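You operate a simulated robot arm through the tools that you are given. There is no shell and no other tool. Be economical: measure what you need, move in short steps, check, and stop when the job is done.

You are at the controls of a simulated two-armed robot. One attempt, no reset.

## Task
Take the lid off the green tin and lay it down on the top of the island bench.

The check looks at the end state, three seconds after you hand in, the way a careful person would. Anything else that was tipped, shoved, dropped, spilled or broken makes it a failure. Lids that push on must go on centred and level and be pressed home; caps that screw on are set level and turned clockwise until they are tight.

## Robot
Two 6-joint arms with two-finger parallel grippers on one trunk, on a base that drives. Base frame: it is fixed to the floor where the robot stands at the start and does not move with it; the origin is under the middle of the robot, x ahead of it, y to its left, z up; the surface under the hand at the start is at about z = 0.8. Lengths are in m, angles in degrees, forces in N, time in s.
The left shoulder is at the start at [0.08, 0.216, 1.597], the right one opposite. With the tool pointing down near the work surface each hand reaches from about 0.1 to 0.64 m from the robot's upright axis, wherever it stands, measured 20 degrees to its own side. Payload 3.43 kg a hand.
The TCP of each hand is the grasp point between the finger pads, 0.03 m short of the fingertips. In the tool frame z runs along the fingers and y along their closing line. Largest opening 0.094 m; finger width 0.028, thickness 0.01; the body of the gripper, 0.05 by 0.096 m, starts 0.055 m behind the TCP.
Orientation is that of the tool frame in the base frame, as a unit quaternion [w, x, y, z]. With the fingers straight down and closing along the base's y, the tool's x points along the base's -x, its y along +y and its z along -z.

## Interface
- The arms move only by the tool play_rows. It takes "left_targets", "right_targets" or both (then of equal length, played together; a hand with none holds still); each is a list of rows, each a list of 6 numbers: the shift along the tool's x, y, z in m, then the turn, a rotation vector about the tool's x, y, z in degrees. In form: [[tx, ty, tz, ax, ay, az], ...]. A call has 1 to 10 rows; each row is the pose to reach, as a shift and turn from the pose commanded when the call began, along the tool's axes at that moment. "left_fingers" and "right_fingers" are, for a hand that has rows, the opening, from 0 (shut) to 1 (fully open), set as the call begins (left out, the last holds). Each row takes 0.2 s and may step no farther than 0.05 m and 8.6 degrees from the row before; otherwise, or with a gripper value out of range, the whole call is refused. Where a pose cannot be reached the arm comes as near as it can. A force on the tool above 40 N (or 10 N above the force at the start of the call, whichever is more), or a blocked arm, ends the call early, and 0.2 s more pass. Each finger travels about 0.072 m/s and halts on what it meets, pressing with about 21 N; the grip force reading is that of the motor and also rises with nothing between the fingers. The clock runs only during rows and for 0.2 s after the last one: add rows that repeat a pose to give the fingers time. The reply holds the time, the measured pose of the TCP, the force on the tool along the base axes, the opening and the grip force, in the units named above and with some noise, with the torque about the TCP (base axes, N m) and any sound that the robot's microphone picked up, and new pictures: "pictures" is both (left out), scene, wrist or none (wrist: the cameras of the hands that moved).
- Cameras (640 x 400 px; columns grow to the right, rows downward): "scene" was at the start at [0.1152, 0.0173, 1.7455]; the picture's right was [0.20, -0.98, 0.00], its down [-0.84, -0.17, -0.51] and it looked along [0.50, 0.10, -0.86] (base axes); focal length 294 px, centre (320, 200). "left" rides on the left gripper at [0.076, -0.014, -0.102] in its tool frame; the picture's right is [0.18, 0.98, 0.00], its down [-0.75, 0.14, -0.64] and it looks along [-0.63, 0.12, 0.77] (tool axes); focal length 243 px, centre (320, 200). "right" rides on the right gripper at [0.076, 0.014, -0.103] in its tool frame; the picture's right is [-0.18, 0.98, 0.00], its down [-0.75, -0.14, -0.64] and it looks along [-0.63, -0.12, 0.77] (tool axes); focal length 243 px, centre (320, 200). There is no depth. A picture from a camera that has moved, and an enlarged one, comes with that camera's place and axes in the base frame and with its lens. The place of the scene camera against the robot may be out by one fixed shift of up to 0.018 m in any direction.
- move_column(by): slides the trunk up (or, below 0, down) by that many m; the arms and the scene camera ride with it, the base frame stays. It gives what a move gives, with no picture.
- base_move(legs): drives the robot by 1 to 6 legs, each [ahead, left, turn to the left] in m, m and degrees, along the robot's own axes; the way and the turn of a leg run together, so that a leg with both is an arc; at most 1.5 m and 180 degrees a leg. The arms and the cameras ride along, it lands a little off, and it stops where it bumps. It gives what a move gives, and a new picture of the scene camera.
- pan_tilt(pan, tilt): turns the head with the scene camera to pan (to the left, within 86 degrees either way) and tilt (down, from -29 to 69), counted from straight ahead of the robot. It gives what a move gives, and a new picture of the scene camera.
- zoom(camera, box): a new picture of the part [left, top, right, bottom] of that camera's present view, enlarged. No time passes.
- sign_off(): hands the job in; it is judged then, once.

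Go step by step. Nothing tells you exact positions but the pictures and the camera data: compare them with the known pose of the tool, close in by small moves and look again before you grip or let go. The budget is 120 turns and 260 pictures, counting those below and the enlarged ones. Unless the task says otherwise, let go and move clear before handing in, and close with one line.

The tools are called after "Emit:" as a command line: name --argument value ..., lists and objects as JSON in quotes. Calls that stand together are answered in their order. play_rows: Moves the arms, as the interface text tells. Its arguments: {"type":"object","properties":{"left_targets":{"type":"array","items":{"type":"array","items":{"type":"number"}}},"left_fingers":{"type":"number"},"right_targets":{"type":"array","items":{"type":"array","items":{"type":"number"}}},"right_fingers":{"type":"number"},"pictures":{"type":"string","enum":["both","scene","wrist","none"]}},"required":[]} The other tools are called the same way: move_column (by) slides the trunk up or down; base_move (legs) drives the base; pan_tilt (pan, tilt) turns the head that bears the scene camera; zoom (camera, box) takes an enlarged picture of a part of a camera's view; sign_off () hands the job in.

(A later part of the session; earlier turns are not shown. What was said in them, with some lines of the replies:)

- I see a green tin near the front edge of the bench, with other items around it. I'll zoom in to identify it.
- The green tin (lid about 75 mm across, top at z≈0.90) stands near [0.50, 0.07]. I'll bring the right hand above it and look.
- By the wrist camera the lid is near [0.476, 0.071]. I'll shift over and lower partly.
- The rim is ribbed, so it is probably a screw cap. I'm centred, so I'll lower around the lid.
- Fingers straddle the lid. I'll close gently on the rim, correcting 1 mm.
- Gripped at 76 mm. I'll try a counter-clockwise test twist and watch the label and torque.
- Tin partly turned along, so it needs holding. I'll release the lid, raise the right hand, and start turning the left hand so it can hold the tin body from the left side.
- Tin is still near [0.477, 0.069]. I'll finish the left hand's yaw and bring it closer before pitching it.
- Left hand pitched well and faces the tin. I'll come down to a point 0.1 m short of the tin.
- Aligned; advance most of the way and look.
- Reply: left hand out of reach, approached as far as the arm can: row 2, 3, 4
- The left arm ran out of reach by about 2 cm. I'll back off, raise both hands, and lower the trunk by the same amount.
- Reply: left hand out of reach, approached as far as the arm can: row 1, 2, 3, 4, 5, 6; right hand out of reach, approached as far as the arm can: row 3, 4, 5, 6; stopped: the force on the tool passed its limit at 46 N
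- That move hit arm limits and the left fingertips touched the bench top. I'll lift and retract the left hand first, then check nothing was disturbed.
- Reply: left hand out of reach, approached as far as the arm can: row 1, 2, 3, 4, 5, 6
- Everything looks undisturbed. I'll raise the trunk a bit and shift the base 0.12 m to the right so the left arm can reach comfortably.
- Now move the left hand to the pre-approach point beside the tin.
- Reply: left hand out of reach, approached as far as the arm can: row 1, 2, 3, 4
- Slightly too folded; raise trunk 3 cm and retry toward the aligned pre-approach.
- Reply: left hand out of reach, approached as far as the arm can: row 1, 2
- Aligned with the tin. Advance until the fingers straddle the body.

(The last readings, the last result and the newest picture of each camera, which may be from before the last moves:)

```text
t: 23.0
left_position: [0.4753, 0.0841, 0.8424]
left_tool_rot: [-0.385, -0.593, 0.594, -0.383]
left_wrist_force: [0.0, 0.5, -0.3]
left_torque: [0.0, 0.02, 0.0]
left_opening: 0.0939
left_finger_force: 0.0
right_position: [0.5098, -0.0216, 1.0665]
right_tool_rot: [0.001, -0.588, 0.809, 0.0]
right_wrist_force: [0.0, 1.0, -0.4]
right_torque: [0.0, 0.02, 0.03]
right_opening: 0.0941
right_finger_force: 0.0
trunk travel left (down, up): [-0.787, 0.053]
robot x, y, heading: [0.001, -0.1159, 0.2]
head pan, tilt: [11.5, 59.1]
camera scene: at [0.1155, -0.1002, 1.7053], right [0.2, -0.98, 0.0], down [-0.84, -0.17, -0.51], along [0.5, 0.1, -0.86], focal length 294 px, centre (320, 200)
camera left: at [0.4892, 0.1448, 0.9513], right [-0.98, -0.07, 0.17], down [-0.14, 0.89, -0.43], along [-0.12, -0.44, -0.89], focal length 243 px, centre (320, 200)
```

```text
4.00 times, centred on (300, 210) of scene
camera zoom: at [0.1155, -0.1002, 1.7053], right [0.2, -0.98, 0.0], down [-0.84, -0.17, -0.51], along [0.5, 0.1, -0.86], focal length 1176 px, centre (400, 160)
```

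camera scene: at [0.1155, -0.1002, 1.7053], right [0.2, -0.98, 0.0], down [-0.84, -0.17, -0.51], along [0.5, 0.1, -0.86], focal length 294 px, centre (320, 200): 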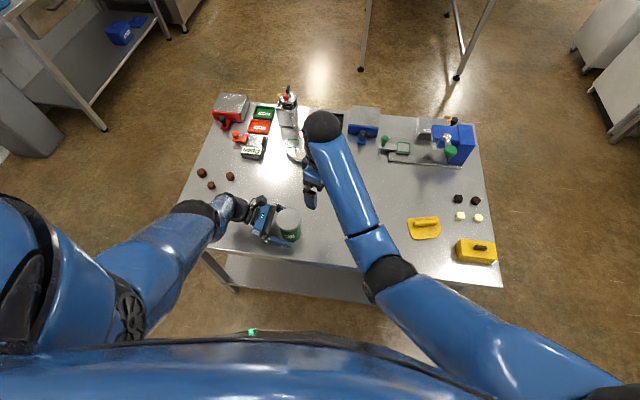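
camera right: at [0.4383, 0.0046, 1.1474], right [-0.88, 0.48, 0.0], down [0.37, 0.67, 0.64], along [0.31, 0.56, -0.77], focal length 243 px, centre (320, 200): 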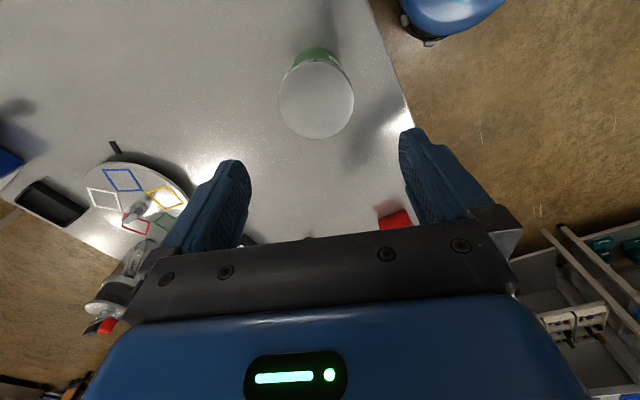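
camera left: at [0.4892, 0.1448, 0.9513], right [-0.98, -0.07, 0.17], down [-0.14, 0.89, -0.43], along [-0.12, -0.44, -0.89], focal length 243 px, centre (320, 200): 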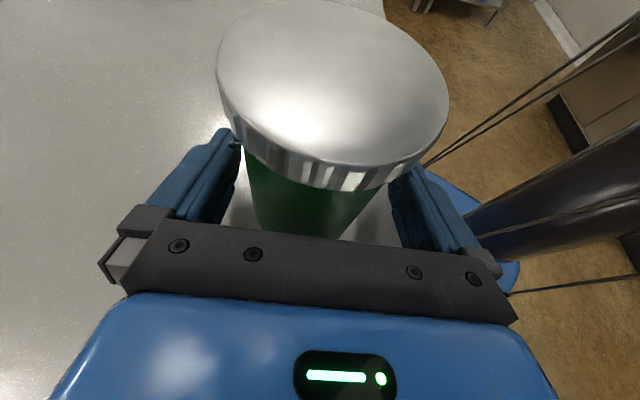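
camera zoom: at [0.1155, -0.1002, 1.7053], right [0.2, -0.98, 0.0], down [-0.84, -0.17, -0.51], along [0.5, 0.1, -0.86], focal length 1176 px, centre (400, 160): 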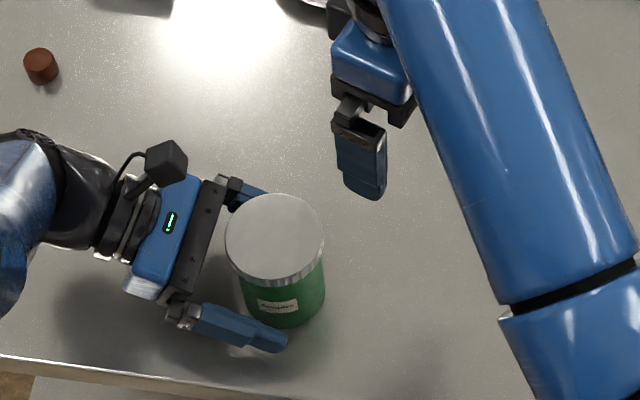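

Fingers straddle the body. Close the left hand on the tin.

Emit:
play_rows --left_targets '[[0, 0, 0, 0, 0, 0], [0, 0, 0, 0, 0, 0], [0, 0, 0, 0, 0, 0]]' --left_fingers 0.6

Emit:
zoom --camera "scene" --box '[220, 160, 380, 260]'

```text
t: 23.8
left_position: [0.4752, 0.0838, 0.8418]
left_tool_rot: [-0.387, -0.593, 0.594, -0.383]
left_wrist_force: [-0.1, 0.3, 0.7]
left_torque: [-0.01, -0.05, -0.01]
left_opening: 0.0705
left_finger_force: 21.0
right_position: [0.5093, -0.0217, 1.0665]
right_tool_rot: [0.0, -0.589, 0.808, 0.001]
right_wrist_force: [0.6, 0.4, -0.2]
right_torque: [-0.02, 0.03, -0.02]
right_opening: 0.094
right_finger_force: 0.1
trunk travel left (down, up): [-0.787, 0.053]
robot x, y, heading: [0.0003, -0.1193, 0.2]
head pan, tilt: [11.5, 59.1]
camera scene: at [0.1156, -0.1, 1.7053], right [0.2, -0.98, 0.0], down [-0.84, -0.17, -0.51], along [0.5, 0.1, -0.86], focal length 294 px, centre (320, 200)
camera left: at [0.4893, 0.1452, 0.9514], right [-0.98, -0.07, 0.17], down [-0.14, 0.89, -0.43], along [-0.12, -0.44, -0.89], focal length 243 px, centre (320, 200)
```

scene: 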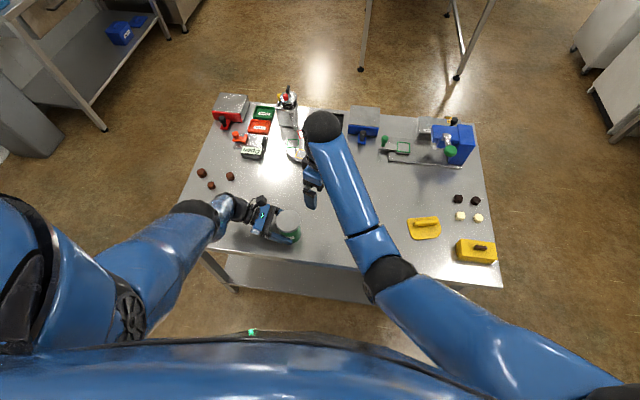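
left: 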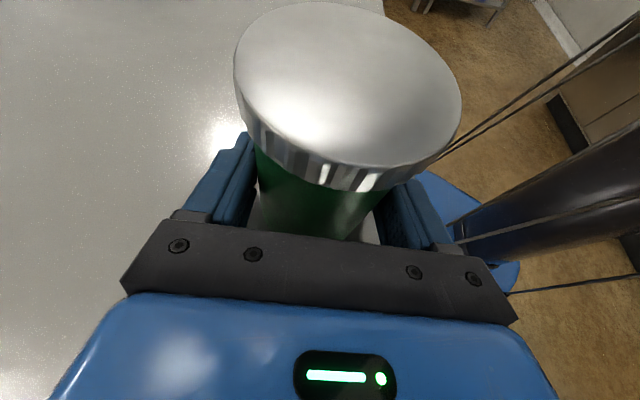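

```text
4.00 times, centred on (300, 210) of scene
camera zoom: at [0.1156, -0.1, 1.7053], right [0.2, -0.98, 0.0], down [-0.84, -0.17, -0.51], along [0.5, 0.1, -0.86], focal length 1176 px, centre (400, 160)
```

zoom: 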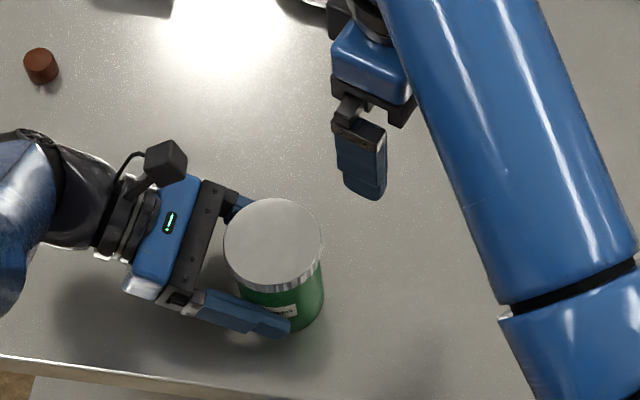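

The tin is firmly held (70.5 mm). Bring the right hand over the lid at height and look.

Emit:
play_rows --right_targets '[[-0.026, 0.02, 0, 0, 0, 7], [-0.052, 0.04, 0, 0, 0, 14], [-0.078, 0.061, 0, 0, 0, 22], [-0.078, 0.061, 0, 0, 0, 22]]' --right_fingers 1

```text
t: 24.8
left_position: [0.4737, 0.0841, 0.8416]
left_tool_rot: [-0.386, -0.593, 0.593, -0.383]
left_wrist_force: [-0.7, 0.4, 0.0]
left_torque: [-0.01, -0.02, -0.04]
left_opening: 0.0704
left_finger_force: 21.4
right_position: [0.4767, 0.0713, 1.0671]
right_tool_rot: [0.001, -0.422, 0.907, 0.001]
right_wrist_force: [0.5, 1.0, 0.7]
right_torque: [0.02, 0.04, -0.01]
right_opening: 0.0942
right_finger_force: 0.2
trunk travel left (down, up): [-0.787, 0.053]
robot x, y, heading: [0.0002, -0.118, -0.1]
head pan, tilt: [11.5, 59.1]
camera scene: at [0.1154, -0.1003, 1.7053], right [0.2, -0.98, 0.0], down [-0.84, -0.17, -0.51], along [0.5, 0.1, -0.86], focal length 294 px, centre (320, 200)
camera right: at [0.4166, 0.0229, 1.1694], right [-0.64, 0.77, 0.0], down [0.59, 0.49, 0.64], along [0.5, 0.41, -0.77], focal length 243 px, centre (320, 200)
```

scene: 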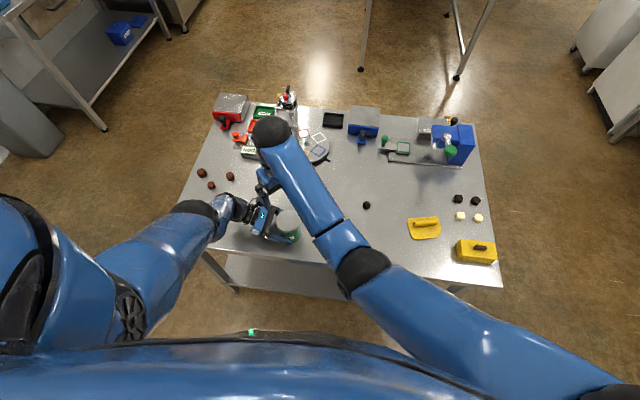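
right: 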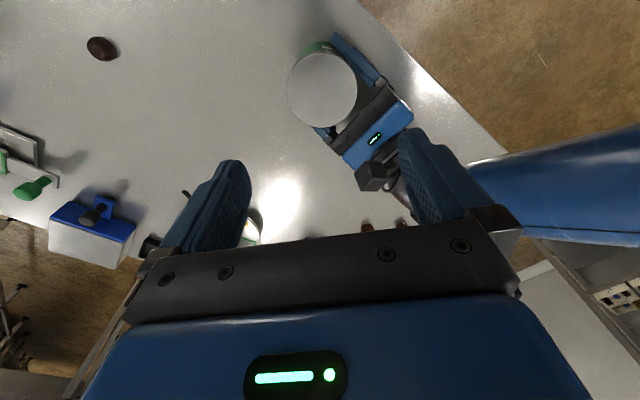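

Lid centre at about [0.474, 0.071]. Descend in two stages.

Emit:
play_rows --right_targets '[[0.001, 0.002, 0.04, 0, 0, 0], [0.001, 0.002, 0.08, 0, 0, 0], [0.001, 0.002, 0.11, 0, 0, 0], [0.001, 0.002, 0.11, 0, 0, 0]]' --pictures "wrist"

```text
t: 25.8
left_position: [0.4756, 0.0828, 0.8416]
left_tool_rot: [0.386, 0.593, -0.593, 0.384]
left_wrist_force: [0.1, -1.0, 0.7]
left_torque: [-0.06, 0.01, -0.01]
left_opening: 0.0703
left_finger_force: 21.3
right_position: [0.4736, 0.0705, 0.9565]
right_tool_rot: [0.001, -0.424, 0.906, -0.001]
right_wrist_force: [0.2, -0.4, -0.2]
right_torque: [-0.02, -0.02, -0.02]
right_opening: 0.094
right_finger_force: 0.0
trunk travel left (down, up): [-0.787, 0.053]
robot x, y, heading: [-0.001, -0.1193, 0.1]
head pan, tilt: [11.5, 59.1]
camera right: at [0.4134, 0.0215, 1.0599], right [-0.64, 0.77, 0.0], down [0.59, 0.49, 0.64], along [0.5, 0.41, -0.77], focal length 243 px, centre (320, 200)
```

right: 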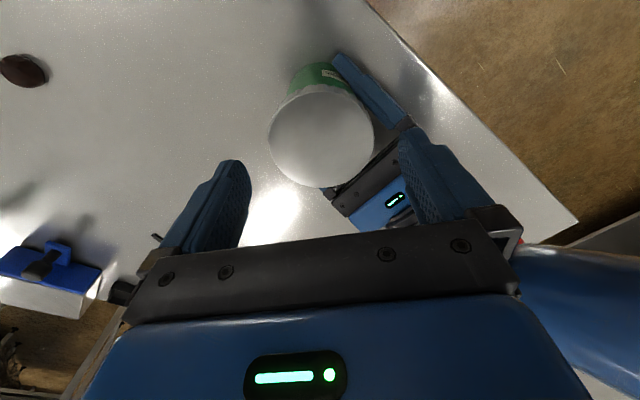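

Emit:
play_rows --right_targets '[[0.0005, 0, 0.025, 0, 0, 0], [0.0005, 0, 0.05, 0, 0, 0], [0.0005, 0, 0.05, 0, 0, 0]]' --pictures "wrist"

Emit:
play_rows --right_targets '[[0, 0, 0, 0, 0, 0], [0, 0, 0, 0, 0, 0], [0, 0, 0, 0, 0, 0]]' --right_fingers 0.6 --pictures "both"

```text
t: 26.6
left_position: [0.4753, 0.0829, 0.8413]
left_tool_rot: [-0.387, -0.592, 0.594, -0.383]
left_wrist_force: [-0.6, -0.2, 0.0]
left_torque: [-0.03, 0.0, 0.0]
left_opening: 0.0705
left_finger_force: 21.4
right_position: [0.4728, 0.0706, 0.9081]
right_tool_rot: [0.0, -0.423, 0.906, 0.0]
right_wrist_force: [0.3, 0.3, 0.4]
right_torque: [0.01, -0.01, 0.03]
right_opening: 0.094
right_finger_force: 0.1
trunk travel left (down, up): [-0.787, 0.053]
robot x, y, heading: [0.0002, -0.1166, 0.1]
head pan, tilt: [11.5, 59.1]
camera right: at [0.4133, 0.0219, 1.0115], right [-0.64, 0.77, 0.0], down [0.59, 0.49, 0.64], along [0.5, 0.41, -0.77], focal length 243 px, centre (320, 200)
```

right: 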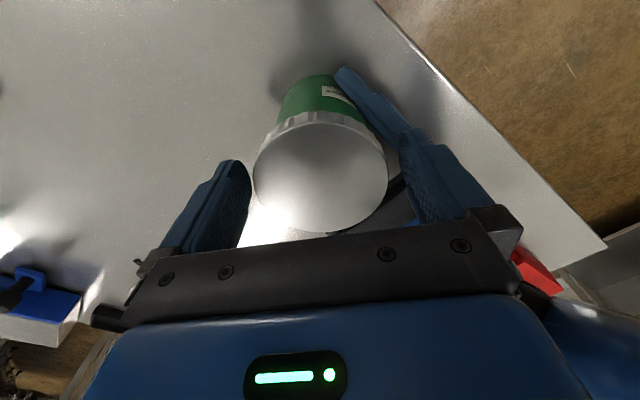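

```text
t: 27.4
left_position: [0.4753, 0.0825, 0.8423]
left_tool_rot: [0.386, 0.593, -0.593, 0.384]
left_wrist_force: [-2.0, -0.1, 1.0]
left_torque: [-0.03, -0.07, -0.02]
left_opening: 0.0706
left_finger_force: 21.2
right_position: [0.4746, 0.069, 0.9086]
right_tool_rot: [0.001, -0.424, 0.906, 0.001]
right_wrist_force: [1.4, 0.2, -0.3]
right_torque: [0.02, -0.02, 0.0]
right_opening: 0.0743
right_finger_force: 21.1
trunk travel left (down, up): [-0.787, 0.053]
robot x, y, heading: [0.002, -0.1175, 0.1]
head pan, tilt: [11.5, 59.1]
camera scene: at [0.1155, -0.1, 1.7053], right [0.2, -0.98, 0.0], down [-0.84, -0.17, -0.51], along [0.5, 0.1, -0.86], focal length 294 px, centre (320, 200)
camera right: at [0.4134, 0.0219, 1.0116], right [-0.64, 0.77, 0.0], down [0.59, 0.49, 0.64], along [0.5, 0.41, -0.77], focal length 243 px, centre (320, 200)
```

scene: 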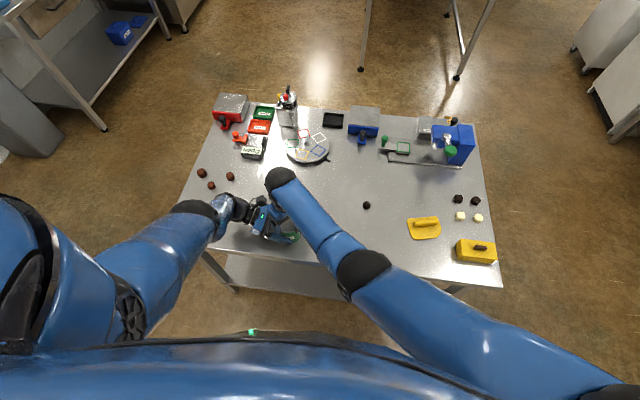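
right: 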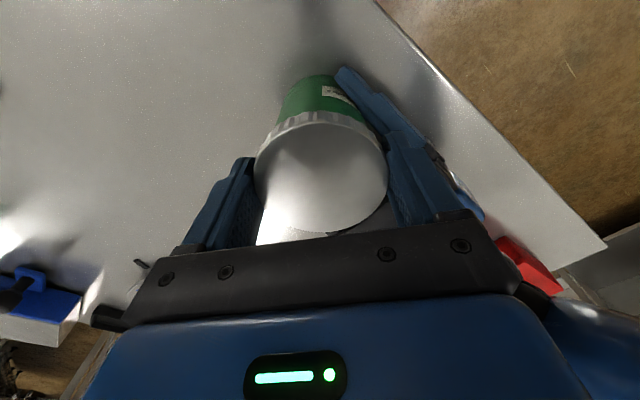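

Both hands grip. Twist the lid counter-clockwise while the left hand holds the tin.

Emit:
play_rows --right_targets '[[0, 0, 0, 0, 0, -7], [0, 0, 0, 0, 0, -14], [0, 0, 0, 0, 0, -21], [0, 0, 0, 0, 0, -28]]' --pictures "wrist"

```text
t: 28.4
left_position: [0.4749, 0.0833, 0.8412]
left_tool_rot: [-0.386, -0.593, 0.593, -0.383]
left_wrist_force: [-5.8, 9.6, -1.9]
left_torque: [-0.42, -0.4, 0.0]
left_opening: 0.0707
left_finger_force: 21.1
right_position: [0.4752, 0.0697, 0.9072]
right_tool_rot: [0.002, -0.63, 0.776, -0.002]
right_wrist_force: [9.3, -11.2, 12.2]
right_torque: [-0.2, -0.08, -0.04]
right_opening: 0.0743
right_finger_force: 20.6
trunk travel left (down, up): [-0.787, 0.053]
robot x, y, heading: [-0.0004, -0.1181, 0.2]
head pan, tilt: [11.5, 59.1]
camera right: at [0.4444, -0.0011, 1.0113], right [-0.92, 0.38, 0.0], down [0.29, 0.71, 0.64], along [0.25, 0.59, -0.77], focal length 243 px, centre (320, 200)
```

right: 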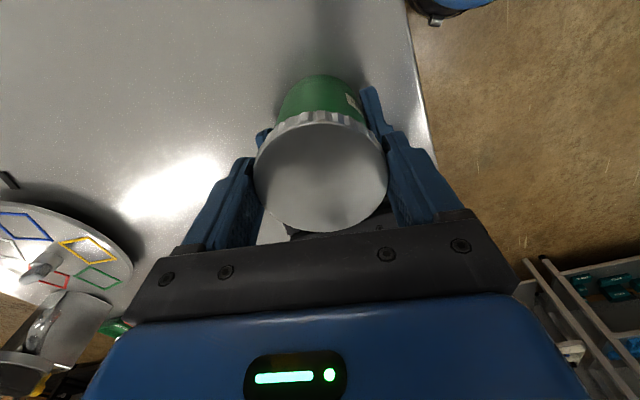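

The upward force rising with the turn shows it's a threaded cap. Continue turning while easing upward.

Emit:
play_rows --right_targets '[[0, 0, -0.0008, 0, 0, -7], [0, 0, -0.0012, 0, 0, -14], [0, 0, -0.0016, 0, 0, -21], [0, 0, -0.002, 0, 0, -28]]' --pictures "wrist"

```text
t: 29.4
left_position: [0.4738, 0.0822, 0.841]
left_tool_rot: [0.386, 0.594, -0.593, 0.383]
left_wrist_force: [-19.3, 6.0, 5.9]
left_torque: [0.05, -0.42, -0.25]
left_opening: 0.0707
left_finger_force: 21.1
right_position: [0.4725, 0.0723, 0.9087]
right_tool_rot: [-0.002, 0.8, -0.6, 0.001]
right_wrist_force: [20.7, -2.0, 2.5]
right_torque: [-0.03, -0.68, -0.09]
right_opening: 0.074
right_finger_force: 21.1
trunk travel left (down, up): [-0.787, 0.053]
robot x, y, heading: [0.0024, -0.1177, -0.0]
head pan, tilt: [11.5, 59.1]
camera right: at [0.4807, -0.0052, 1.0126], right [-1.0, -0.1, 0.0], down [-0.08, 0.76, 0.64], along [-0.06, 0.64, -0.77], focal length 243 px, centre (320, 200)
```

right: 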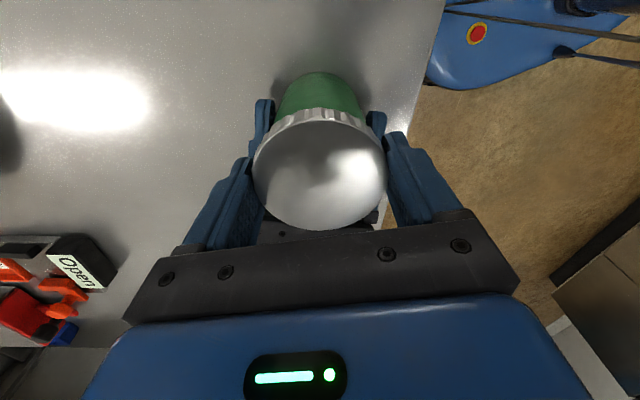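

Lid turns relative to the tin. There is a lateral load in x, so I'll open to relieve it, swing back and re-grip.

Emit:
play_rows --right_targets '[[0, 0, 0, 0, 0, 0], [0, 0, 0, 0, 0, 0], [0, 0, 0, 0, 0, 8], [0, 0, 0, 0, 0, 16], [0, 0, 0, 0, 0, 24], [0, 0, 0, 0, 0, 32], [0, 0, 0, 0, 0, 40], [0, 0, 0, 0, 0, 48], [0, 0, 0, 0, 0, 56], [0, 0, 0, 0, 0, 60]]' --right_fingers 1 --pictures "wrist"

Emit:
zoom --camera "right" --box '[240, 60, 400, 160]'

```text
t: 31.6
left_position: [0.4762, 0.0839, 0.8415]
left_tool_rot: [-0.385, -0.593, 0.594, -0.383]
left_wrist_force: [0.3, -0.4, 1.9]
left_torque: [-0.02, 0.09, 0.02]
left_opening: 0.0708
left_finger_force: 21.1
right_position: [0.4731, 0.0706, 0.9081]
right_tool_rot: [0.001, -0.39, 0.921, 0.0]
right_wrist_force: [0.1, 0.2, 0.1]
right_torque: [0.02, 0.02, -0.01]
right_opening: 0.0938
right_finger_force: 0.0
trunk travel left (down, up): [-0.787, 0.053]
robot x, y, heading: [-0.0025, -0.1191, -0.0]
head pan, tilt: [11.5, 59.1]
camera right: at [0.41, 0.0263, 1.0113], right [-0.58, 0.82, 0.0], down [0.62, 0.44, 0.64], along [0.52, 0.37, -0.77], focal length 243 px, centre (320, 200)
```

right: 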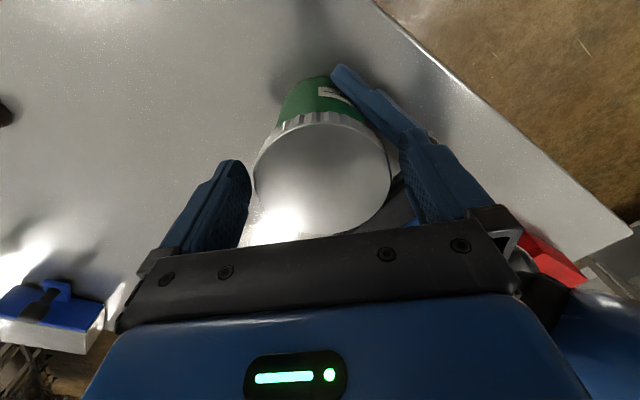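

```text
4.00 times, centred on (320, 110) of right
camera zoom: at [0.41, 0.0263, 1.0113], right [-0.58, 0.82, 0.0], down [0.62, 0.44, 0.64], along [0.52, 0.37, -0.77], focal length 970 px, centre (320, 560)
```

zoom: 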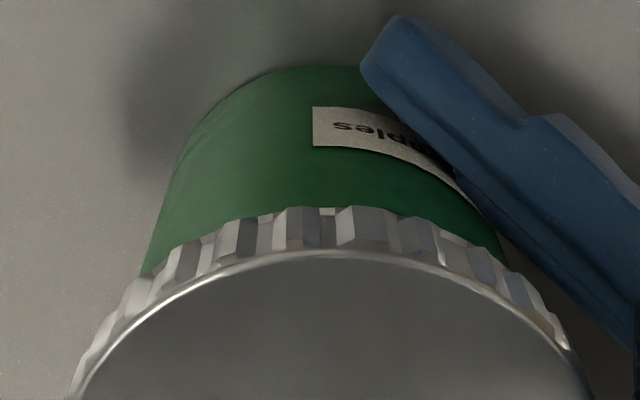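

The tin hasn't turned in the left hand. Re-grip and twist another 64° with slight rise.

Emit:
play_rows --right_targets '[[-0.001, -0.001, 0, 0, 0, 0], [-0.001, -0.001, 0, 0, 0, 0], [-0.001, -0.001, -0.0003, 0, 0, -8], [-0.001, -0.001, -0.0006, 0, 0, -16], [-0.001, -0.001, -0.0009, 0, 0, -24], [-0.001, -0.001, -0.0012, 0, 0, -32], [-0.001, -0.001, -0.0015, 0, 0, -40], [-0.001, -0.001, -0.0018, 0, 0, -48], [-0.001, -0.001, -0.0021, 0, 0, -56], [-0.001, -0.001, -0.0024, 0, 0, -64]]' --right_fingers 0.6 --pictures "wrist"

```text
t: 33.8
left_position: [0.4755, 0.0838, 0.8427]
left_tool_rot: [-0.387, -0.593, 0.593, -0.384]
left_wrist_force: [-4.8, -0.2, 17.1]
left_torque: [-0.06, -0.12, -0.05]
left_opening: 0.0707
left_finger_force: 21.2
right_position: [0.4761, 0.0699, 0.9102]
right_tool_rot: [0.0, 0.82, -0.572, 0.002]
right_wrist_force: [4.8, -0.2, -18.0]
right_torque: [-0.16, -0.27, 0.01]
right_opening: 0.0759
right_finger_force: 21.3
trunk travel left (down, up): [-0.787, 0.053]
robot x, y, heading: [-0.0025, -0.1199, -0.1]
head pan, tilt: [11.5, 59.1]
camera right: at [0.4884, -0.0057, 1.0133], right [-0.99, -0.17, 0.0], down [-0.13, 0.76, 0.64], along [-0.11, 0.63, -0.77], focal length 243 px, centre (320, 200)
```

right: 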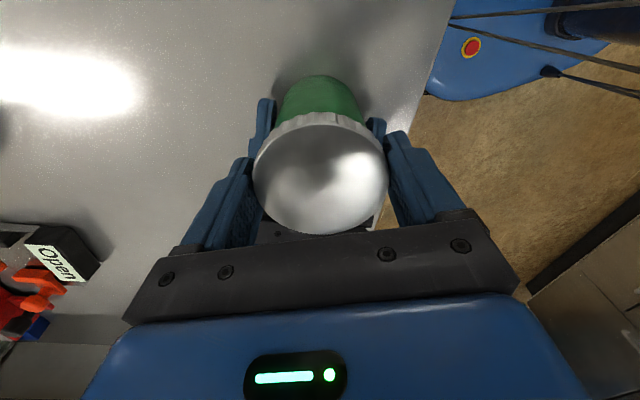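

Rise was a bit too fast (pulling 18 N). Release, swing back, and repeat with less rise.

Emit:
play_rows --right_targets '[[0, 0, 0.001, 0, 0, 0], [0, 0, 0.001, 0, 0, 0], [0, 0, 0.001, 0, 0, 8.5], [0, 0, 0.001, 0, 0, 17], [0, 0, 0.001, 0, 0, 25.5], [0, 0, 0.001, 0, 0, 34], [0, 0, 0.001, 0, 0, 42.5], [0, 0, 0.001, 0, 0, 51], [0, 0, 0.001, 0, 0, 59.5], [0, 0, 0.001, 0, 0, 66]]' --right_fingers 1 --pictures "wrist"

Emit:
play_rows --right_targets '[[0, 0, 0, 0, 0, 0], [0, 0, 0, 0, 0, 0], [0, 0, -0.0001, 0, 0, -8.5], [0, 0, -0.0003, 0, 0, -17], [0, 0, -0.0005, 0, 0, -25.5], [0, 0, -0.0006, 0, 0, -34], [0, 0, -0.0007, 0, 0, -42.5], [0, 0, -0.0009, 0, 0, -51], [0, 0, -0.001, 0, 0, -59.5], [0, 0, -0.0011, 0, 0, -68]]' --right_fingers 0.6 --pictures "wrist"

```text
t: 36.0
left_position: [0.476, 0.0834, 0.8419]
left_tool_rot: [-0.385, -0.594, 0.594, -0.383]
left_wrist_force: [0.1, 0.6, 0.3]
left_torque: [0.02, -0.01, -0.02]
left_opening: 0.0706
left_finger_force: 21.1
right_position: [0.4744, 0.0712, 0.9102]
right_tool_rot: [0.001, -0.374, 0.927, 0.0]
right_wrist_force: [0.0, 0.8, -0.8]
right_torque: [-0.01, 0.01, 0.0]
right_opening: 0.0942
right_finger_force: 0.2
trunk travel left (down, up): [-0.787, 0.053]
robot x, y, heading: [-0.0023, -0.1198, 0.3]
head pan, tilt: [11.5, 59.1]
camera right: at [0.4099, 0.0293, 1.0133], right [-0.55, 0.84, 0.0], down [0.64, 0.42, 0.64], along [0.54, 0.35, -0.77], focal length 243 px, centre (320, 200)
```

right: 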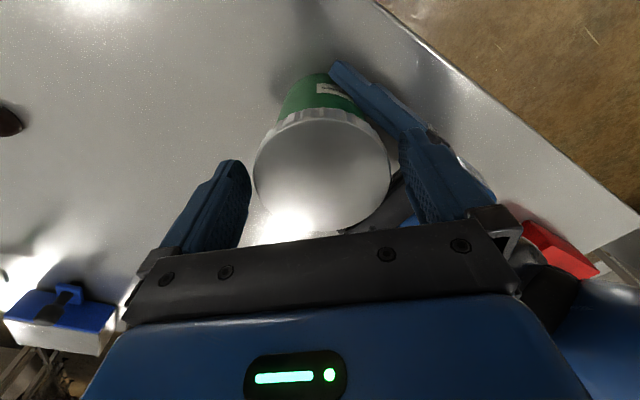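

```text
t: 38.2
left_position: [0.4755, 0.0823, 0.8414]
left_tool_rot: [-0.386, -0.593, 0.593, -0.383]
left_wrist_force: [-1.7, 0.9, -0.7]
left_torque: [-0.03, -0.04, 0.03]
left_opening: 0.0705
left_finger_force: 21.5
right_position: [0.4739, 0.0708, 0.9114]
right_tool_rot: [0.0, 0.83, -0.558, 0.0]
right_wrist_force: [1.3, -0.2, 0.4]
right_torque: [0.01, -0.05, -0.04]
right_opening: 0.0756
right_finger_force: 20.9
trunk travel left (down, up): [-0.787, 0.053]
robot x, y, heading: [-0.0017, -0.1174, 0.2]
head pan, tilt: [11.5, 59.1]
camera right: at [0.4903, -0.0043, 1.0144], right [-0.98, -0.2, 0.0], down [-0.15, 0.75, 0.64], along [-0.13, 0.63, -0.77], focal length 243 px, centre (320, 200)
```

right: 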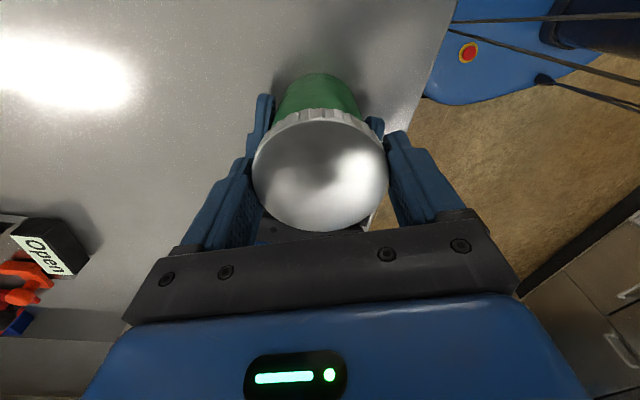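

Forces are nearly zero, so the lid may be free. Test with a small lift.

Emit:
play_rows --right_targets '[[0, 0, -0.0015, 0, 0, 0], [0, 0, -0.003, 0, 0, 0], [0, 0, -0.004, 0, 0, 0]]' --pictures "wrist"

Emit:
zoom --camera "left" --box '[200, 60, 480, 235]'

```text
t: 39.0
left_position: [0.4753, 0.0844, 0.8411]
left_tool_rot: [-0.386, -0.593, 0.594, -0.384]
left_wrist_force: [-1.3, -0.5, -0.1]
left_torque: [0.02, -0.1, -0.01]
left_opening: 0.0704
left_finger_force: 21.0
right_position: [0.4754, 0.0719, 0.9146]
right_tool_rot: [0.0, 0.83, -0.558, 0.0]
right_wrist_force: [1.3, 0.4, -0.5]
right_torque: [-0.01, 0.02, -0.02]
right_opening: 0.0759
right_finger_force: 21.0
trunk travel left (down, up): [-0.787, 0.053]
robot x, y, heading: [-0.0012, -0.1194, 0.2]
head pan, tilt: [11.5, 59.1]
camera right: at [0.4903, -0.0045, 1.0182], right [-0.98, -0.2, 0.0], down [-0.15, 0.75, 0.64], along [-0.13, 0.63, -0.77], focal length 243 px, centre (320, 200)
```

right: 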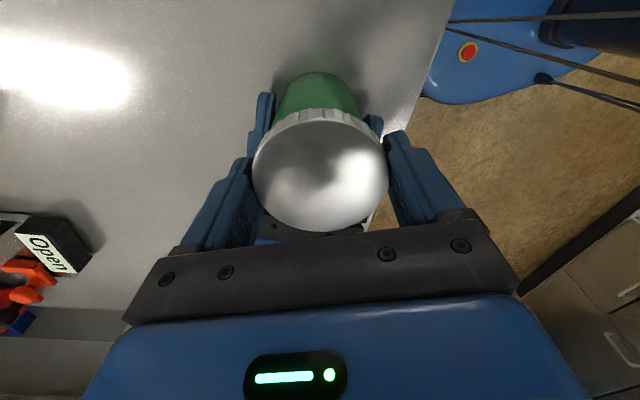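

```text
2.29 times, centred on (340, 148) of left
camera zoom: at [0.4894, 0.1452, 0.9513], right [-0.98, -0.07, 0.17], down [-0.14, 0.89, -0.43], along [-0.12, -0.44, -0.89], focal length 555 px, centre (274, 320)
```

zoom: 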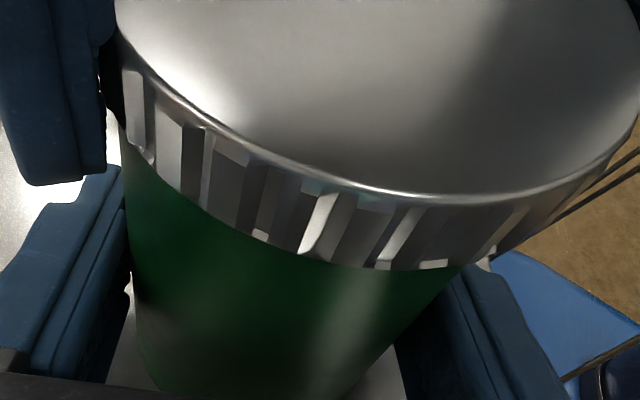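

The lid lifts without resistance. Raise it straight up clear of the tin.

Emit:
play_rows --right_targets '[[0, 0, -0.008, 0, 0, 0], [0, 0, -0.016, 0, 0, 0], [0, 0, -0.03, 0, 0, 0], [0, 0, -0.05, 0, 0, 0], [0, 0, -0.07, 0, 0, 0], [0, 0, -0.07, 0, 0, 0]]'

Emit:
zoom --camera "left" --box '[0, 0, 640, 400]'

```text
t: 40.4
left_position: [0.4758, 0.0835, 0.8406]
left_tool_rot: [0.386, 0.594, -0.593, 0.384]
left_wrist_force: [-0.4, -0.3, 0.2]
left_torque: [0.02, 0.0, -0.02]
left_opening: 0.0707
left_finger_force: 21.9
right_position: [0.4746, 0.0715, 0.9853]
right_tool_rot: [0.0, 0.83, -0.558, -0.001]
right_wrist_force: [-0.5, 0.1, -0.3]
right_torque: [0.0, 0.0, -0.02]
right_opening: 0.0757
right_finger_force: 21.2
trunk travel left (down, up): [-0.787, 0.053]
robot x, y, heading: [0.0026, -0.1228, 0.2]
head pan, tilt: [11.5, 59.1]
camera scene: at [0.1158, -0.0999, 1.7053], right [0.2, -0.98, 0.0], down [-0.84, -0.17, -0.51], along [0.5, 0.1, -0.86], focal length 294 px, centre (320, 200)
camera right: at [0.4904, -0.0046, 1.088], right [-0.98, -0.2, 0.0], down [-0.15, 0.75, 0.64], along [-0.13, 0.63, -0.77], focal length 243 px, centre (320, 200)
```

scene: 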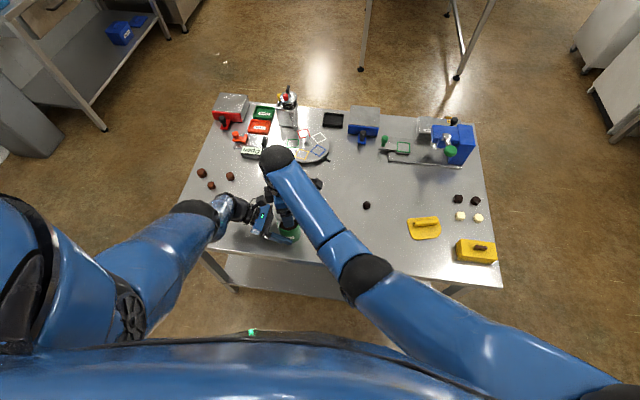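
right: 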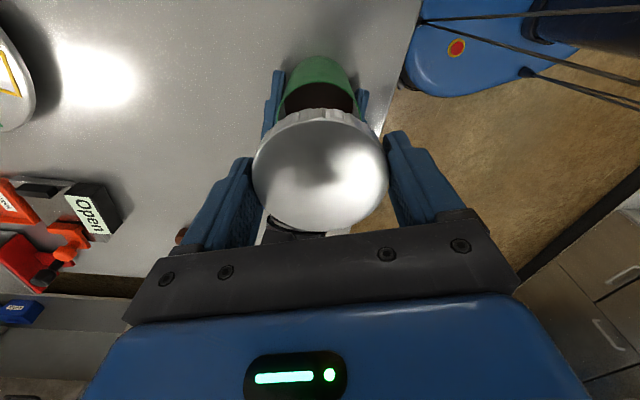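

```text
1.00 times, centred on (320, 200) of left (not enlarged: the box is as wide or as high as the picture)
camera zoom: at [0.4893, 0.1452, 0.9512], right [-0.98, -0.07, 0.17], down [-0.14, 0.89, -0.43], along [-0.12, -0.44, -0.89], focal length 243 px, centre (320, 200)
```

zoom: 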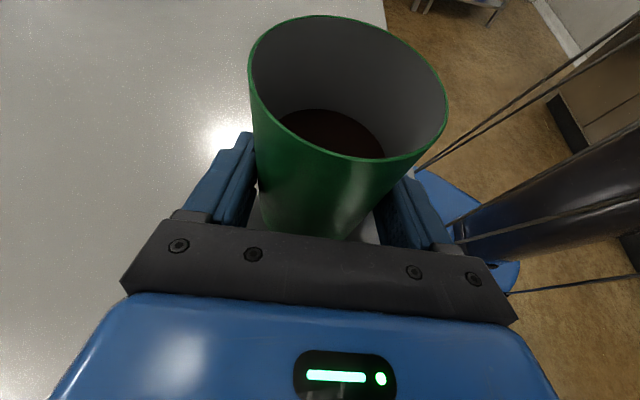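

The lid is off and the tin is open, still upright. Carry the lid to a clear patch of bench near [0.49, -0.10].

Emit:
play_rows --right_targets '[[0.033, 0.01, 0, 0, 0, 0], [0.066, 0.02, 0, 0, 0, 0], [0.099, 0.03, 0, 0, 0, 0], [0.132, 0.04, 0, 0, 0, 0], [0.1647, 0.0505, 0, 0, 0, 0], [0.1647, 0.0505, 0.04, 0, 0, 0], [0.1647, 0.0505, 0.08, 0, 0, 0], [0.1647, 0.0505, 0.12, 0, 0, 0], [0.1647, 0.0505, 0.135, 0, 0, 0], [0.1647, 0.0505, 0.135, 0, 0, 0]]'

Emit:
zoom --camera "scene" --box '[240, 160, 400, 260]'

```text
t: 42.6
left_position: [0.4756, 0.0826, 0.8409]
left_tool_rot: [-0.385, -0.594, 0.594, -0.383]
left_wrist_force: [0.1, -0.3, -0.6]
left_torque: [-0.03, 0.02, 0.0]
left_opening: 0.0705
left_finger_force: 20.7
right_position: [0.4903, -0.1019, 0.851]
right_tool_rot: [0.0, 0.829, -0.559, 0.0]
right_wrist_force: [0.4, -0.1, 0.4]
right_torque: [-0.03, 0.03, -0.02]
right_opening: 0.0757
right_finger_force: 21.2
trunk travel left (down, up): [-0.787, 0.053]
robot x, y, heading: [0.0007, -0.118, 0.1]
head pan, tilt: [11.5, 59.1]
camera scene: at [0.1155, -0.0998, 1.7053], right [0.2, -0.98, 0.0], down [-0.84, -0.17, -0.51], along [0.5, 0.1, -0.86], focal length 294 px, centre (320, 200)
camera right: at [0.5059, -0.1775, 0.9541], right [-0.98, -0.2, 0.0], down [-0.15, 0.75, 0.64], along [-0.13, 0.63, -0.77], focal length 243 px, centre (320, 200)
```

scene: 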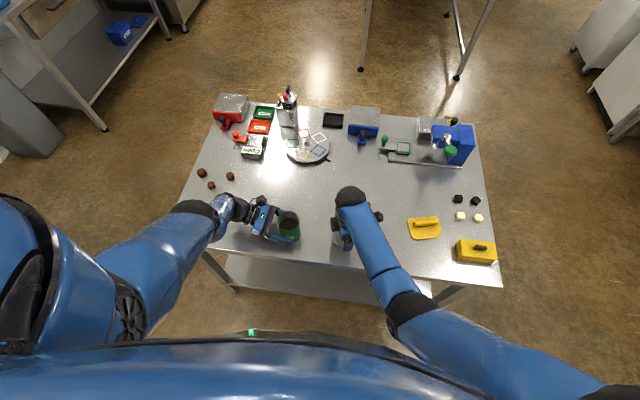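
right: 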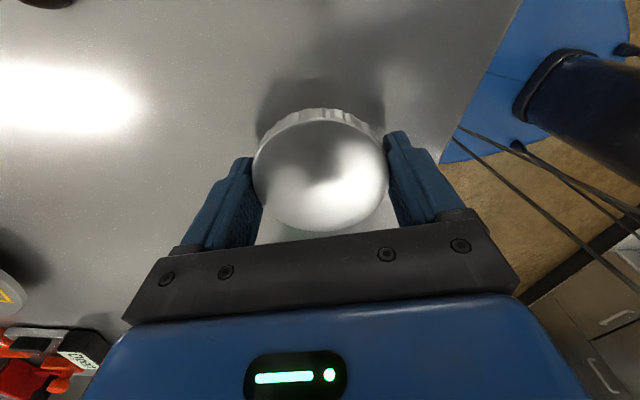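

```text
4.00 times, centred on (320, 210) of scene
camera zoom: at [0.1155, -0.0998, 1.7053], right [0.2, -0.98, 0.0], down [-0.84, -0.17, -0.51], along [0.5, 0.1, -0.86], focal length 1176 px, centre (320, 160)
```

zoom: 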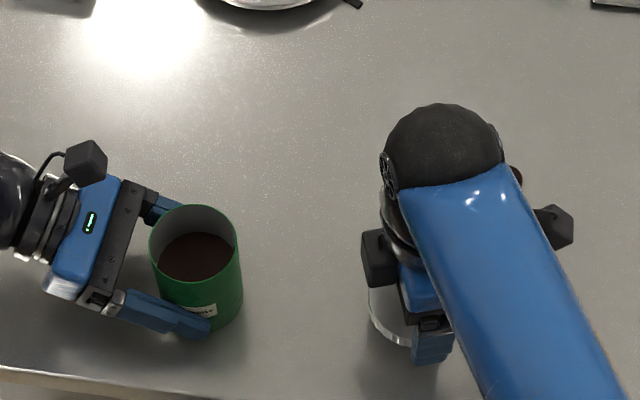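

Clear area below. Lower until contact with the bench.

Emit:
play_rows --right_targets '[[0, 0, 0.006, 0, 0, 0], [0, 0, 0.012, 0, 0, 0], [0, 0, 0.016, 0, 0, 0], [0, 0, 0.0185, 0, 0, 0], [0, 0, 0.0185, 0, 0, 0]]' --pictures "wrist"

Emit:
zoom --camera "right" --box '[220, 90, 420, 215]'

```text
t: 43.8
left_position: [0.4762, 0.0835, 0.842]
left_tool_rot: [-0.387, -0.593, 0.594, -0.383]
left_wrist_force: [1.0, 0.6, -0.9]
left_torque: [-0.02, 0.02, 0.01]
left_opening: 0.0705
left_finger_force: 20.5
right_position: [0.4908, -0.1009, 0.8311]
right_tool_rot: [-0.001, 0.83, -0.558, 0.001]
right_wrist_force: [0.2, -0.5, -0.5]
right_torque: [-0.02, -0.01, 0.03]
right_opening: 0.0756
right_finger_force: 20.8
trunk travel left (down, up): [-0.787, 0.053]
robot x, y, heading: [0.0017, -0.1183, 0.2]
head pan, tilt: [11.5, 59.1]
camera right: at [0.5054, -0.1765, 0.9348], right [-0.98, -0.2, 0.0], down [-0.15, 0.75, 0.64], along [-0.13, 0.63, -0.77], focal length 243 px, centre (320, 200)
```

right: 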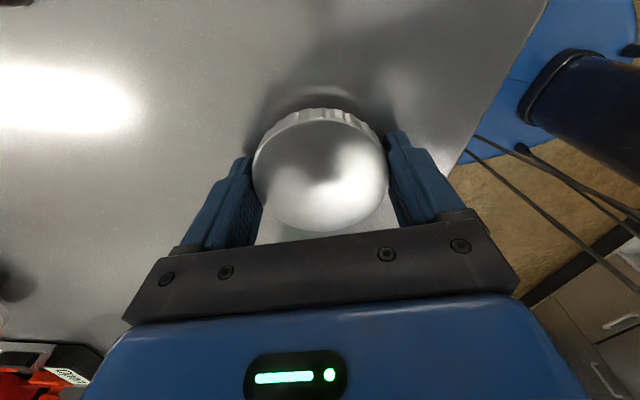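

```text
3.20 times, centred on (320, 152) of right
camera zoom: at [0.5054, -0.1765, 0.9348], right [-0.98, -0.2, 0.0], down [-0.15, 0.75, 0.64], along [-0.13, 0.63, -0.77], focal length 776 px, centre (320, 352)
```

zoom: 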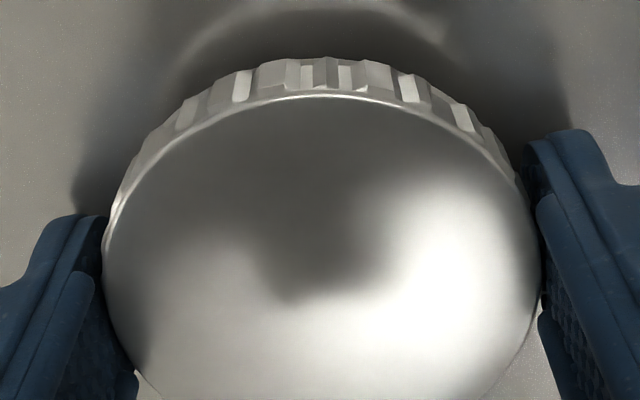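

Emit:
play_rows --right_targets '[[0, 0, 0.001, 0, 0, 0], [0, 0, 0.002, 0, 0, 0], [0, 0, 0.0025, 0, 0, 0]]' --pictures "none"

```text
t: 44.6
left_position: [0.4751, 0.082, 0.8423]
left_tool_rot: [-0.385, -0.594, 0.594, -0.384]
left_wrist_force: [-0.4, 0.3, 0.2]
left_torque: [0.03, 0.01, 0.01]
left_opening: 0.0704
left_finger_force: 21.2
right_position: [0.4892, -0.1002, 0.8295]
right_tool_rot: [-0.001, 0.83, -0.558, 0.001]
right_wrist_force: [-3.5, -4.2, 12.6]
right_torque: [-0.3, 0.59, 0.2]
right_opening: 0.0758
right_finger_force: 21.2
trunk travel left (down, up): [-0.787, 0.053]
robot x, y, heading: [-0.004, -0.1176, 0.3]
head pan, tilt: [11.5, 59.1]
```

Contact with the bench. Ease up 1 mm and release the lid.

Emit:
play_rows --right_targets '[[0, 0, -0.0015, 0, 0, 0], [0, 0, -0.0015, 0, 0, 0], [0, 0, -0.0015, 0, 0, 0]]' --right_fingers 1 --pictures "wrist"

```text
t: 45.4
left_position: [0.4748, 0.0843, 0.8408]
left_tool_rot: [-0.386, -0.593, 0.594, -0.383]
left_wrist_force: [1.2, -0.6, 0.3]
left_torque: [0.02, 0.0, -0.04]
left_opening: 0.0703
left_finger_force: 20.9
right_position: [0.4888, -0.1002, 0.8306]
right_tool_rot: [0.0, 0.829, -0.559, 0.0]
right_wrist_force: [-1.2, -1.3, 3.1]
right_torque: [-0.01, -0.07, -0.02]
right_opening: 0.0932
right_finger_force: 0.1
trunk travel left (down, up): [-0.787, 0.053]
robot x, y, heading: [0.0007, -0.1167, 0.0]
head pan, tilt: [11.5, 59.1]
camera right: at [0.5051, -0.1764, 0.9332], right [-0.98, -0.2, 0.0], down [-0.15, 0.75, 0.64], along [-0.13, 0.63, -0.77], focal length 243 px, centre (320, 200)
```

right: 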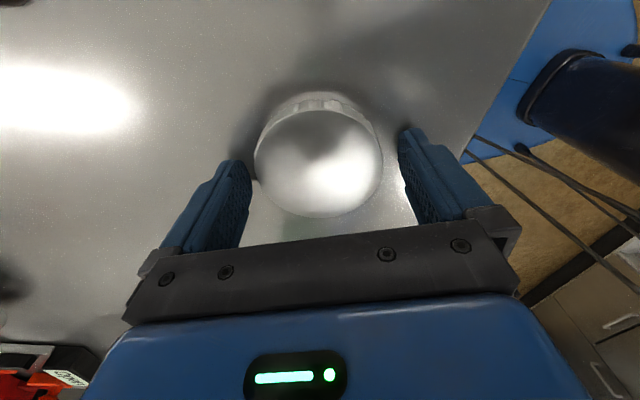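

Lid is flat on the bench. Raise the right hand straight up, and open the left hand from the tin.

Emit:
play_rows --right_targets '[[0, -0.002, -0.01, 0, 0, 0], [0, -0.002, -0.03, 0, 0, 0], [0, -0.002, -0.06, 0, 0, 0], [0, -0.002, -0.1, 0, 0, 0], [0, -0.002, -0.13, 0, 0, 0]]' --left_targets '[[0, 0, 0, 0, 0, 0], [0, 0, 0, 0, 0, 0], [0, 0, 0, 0, 0, 0], [0, 0, 0, 0, 0, 0], [0, 0, 0, 0, 0, 0]]' --left_fingers 1

Emit:
zoom --camera "scene" --box '[240, 160, 400, 260]'

```text
t: 46.6
left_position: [0.475, 0.0831, 0.8408]
left_tool_rot: [-0.387, -0.592, 0.594, -0.383]
left_wrist_force: [-0.1, 0.2, 0.3]
left_torque: [-0.02, -0.01, 0.0]
left_opening: 0.0938
left_finger_force: 0.0
right_position: [0.4919, -0.1012, 0.959]
right_tool_rot: [-0.002, 0.829, -0.559, 0.0]
right_wrist_force: [0.3, 0.5, 0.4]
right_torque: [-0.01, 0.0, 0.01]
right_opening: 0.0939
right_finger_force: 0.1
trunk travel left (down, up): [-0.787, 0.053]
robot x, y, heading: [0.001, -0.1188, 0.2]
head pan, tilt: [11.5, 59.1]
camera scene: at [0.1153, -0.1001, 1.7053], right [0.2, -0.98, 0.0], down [-0.84, -0.17, -0.51], along [0.5, 0.1, -0.86], focal length 294 px, centre (320, 200)
camera right: at [0.5074, -0.1764, 1.0627], right [-0.98, -0.2, 0.0], down [-0.15, 0.75, 0.64], along [-0.13, 0.63, -0.77], focal length 243 px, centre (320, 200)
camera left: at [0.4891, 0.1451, 0.9514], right [-0.98, -0.07, 0.17], down [-0.14, 0.89, -0.43], along [-0.12, -0.44, -0.89], focal length 243 px, centre (320, 200)
```

scene: 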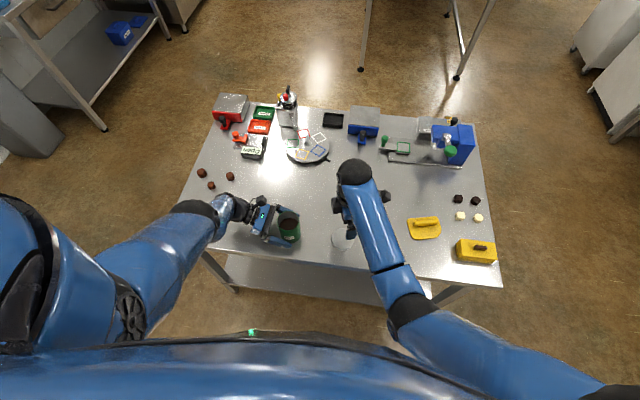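
right: 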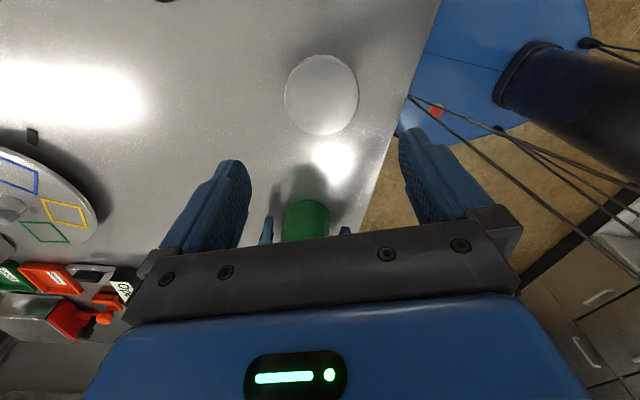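
left: 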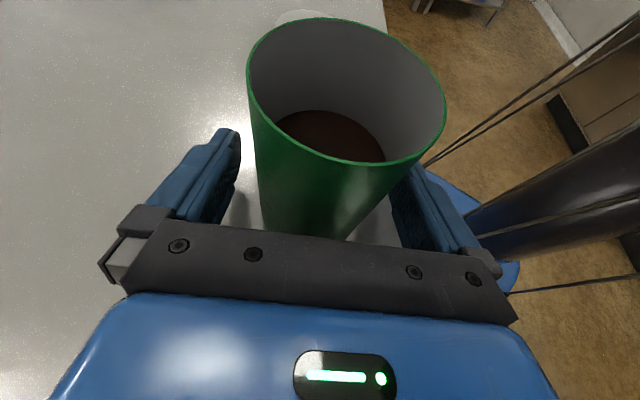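

```text
4.00 times, centred on (320, 210) of scene
camera zoom: at [0.1153, -0.1001, 1.7053], right [0.2, -0.98, 0.0], down [-0.84, -0.17, -0.51], along [0.5, 0.1, -0.86], focal length 1176 px, centre (320, 160)
```

zoom: 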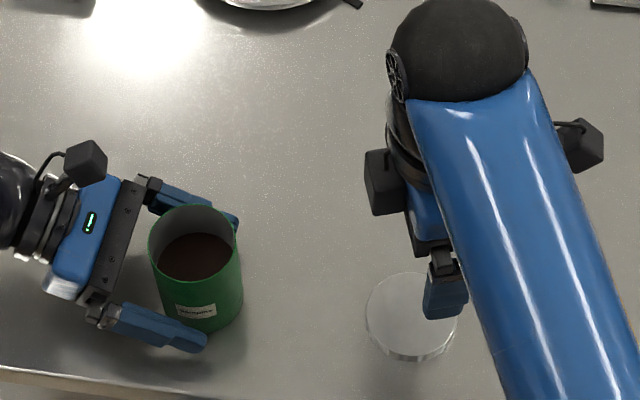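

Lid rests flat and the tin stands upright. Back the left hand straight out.

Emit:
play_rows --left_targets '[[0, 0, -0.02, 0, 0, 0], [0, 0, -0.045, 0, 0, 0], [0, 0, -0.07, 0, 0, 0], [0, 0, -0.095, 0, 0, 0], [0, 0, -0.13, 0, 0, 0]]'

Emit:
zoom --camera "scene" --box '[180, 130, 420, 280]'

```text
t: 47.8
left_position: [0.4746, 0.2003, 0.8946]
left_tool_rot: [-0.388, -0.592, 0.594, -0.383]
left_wrist_force: [-0.2, 0.3, -0.2]
left_torque: [-0.01, 0.01, 0.0]
left_opening: 0.0941
left_finger_force: 0.0
right_position: [0.4924, -0.1019, 0.9583]
right_tool_rot: [-0.001, 0.83, -0.558, 0.001]
right_wrist_force: [-0.2, -0.4, -0.3]
right_torque: [-0.04, 0.05, 0.01]
right_opening: 0.0939
right_finger_force: 0.1
trunk travel left (down, up): [-0.787, 0.053]
robot x, y, heading: [0.0009, -0.1174, 0.3]
head pan, tilt: [11.5, 59.1]
camera scene: at [0.115, -0.0989, 1.7053], right [0.2, -0.98, 0.0], down [-0.84, -0.17, -0.51], along [0.5, 0.1, -0.86], focal length 294 px, centre (320, 200)
camera left: at [0.4887, 0.2619, 1.0046], right [-0.98, -0.07, 0.17], down [-0.14, 0.89, -0.43], along [-0.12, -0.44, -0.89], focal length 243 px, centre (320, 200)
```

scene: 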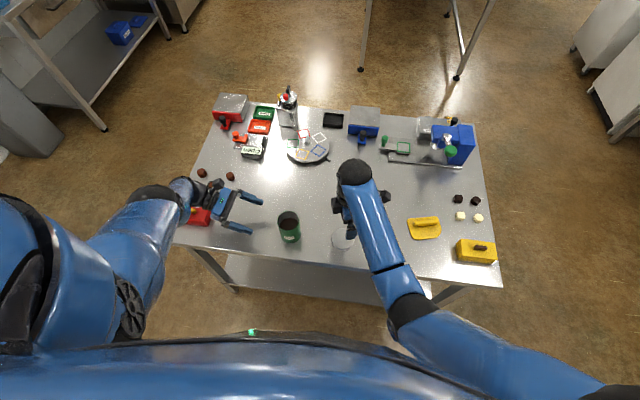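
left: 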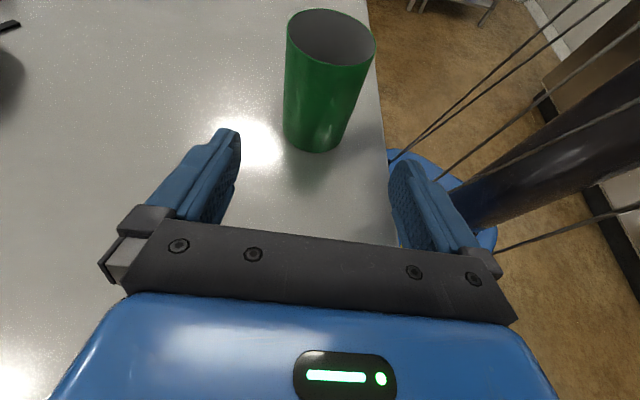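

```text
2.67 times, centred on (300, 205) of scene
camera zoom: at [0.115, -0.0989, 1.7053], right [0.2, -0.98, 0.0], down [-0.84, -0.17, -0.51], along [0.5, 0.1, -0.86], focal length 784 px, centre (373, 187)
```

zoom: 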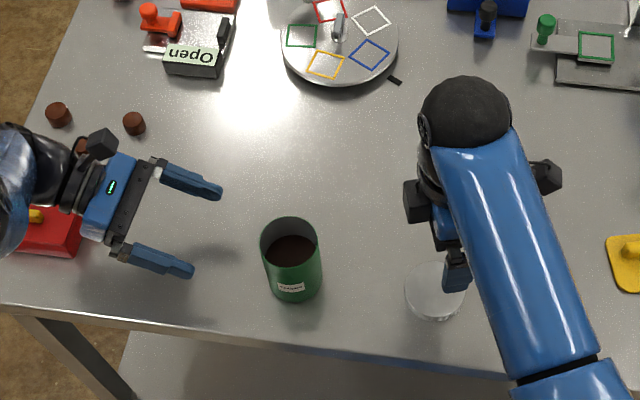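

The tin stands open and upright, the lid lies flat on the bench, both hands are clear and nothing else looks disturbed. Handing in.

Emit:
sign_off

```text
The job is handed in.
```

The green tin's lid is unscrewed and lies flat on the island bench, and the tin stands upright. While I was positioning the arms, the left fingertips touched the bench top once; nothing else looked disturbed in the pictures.
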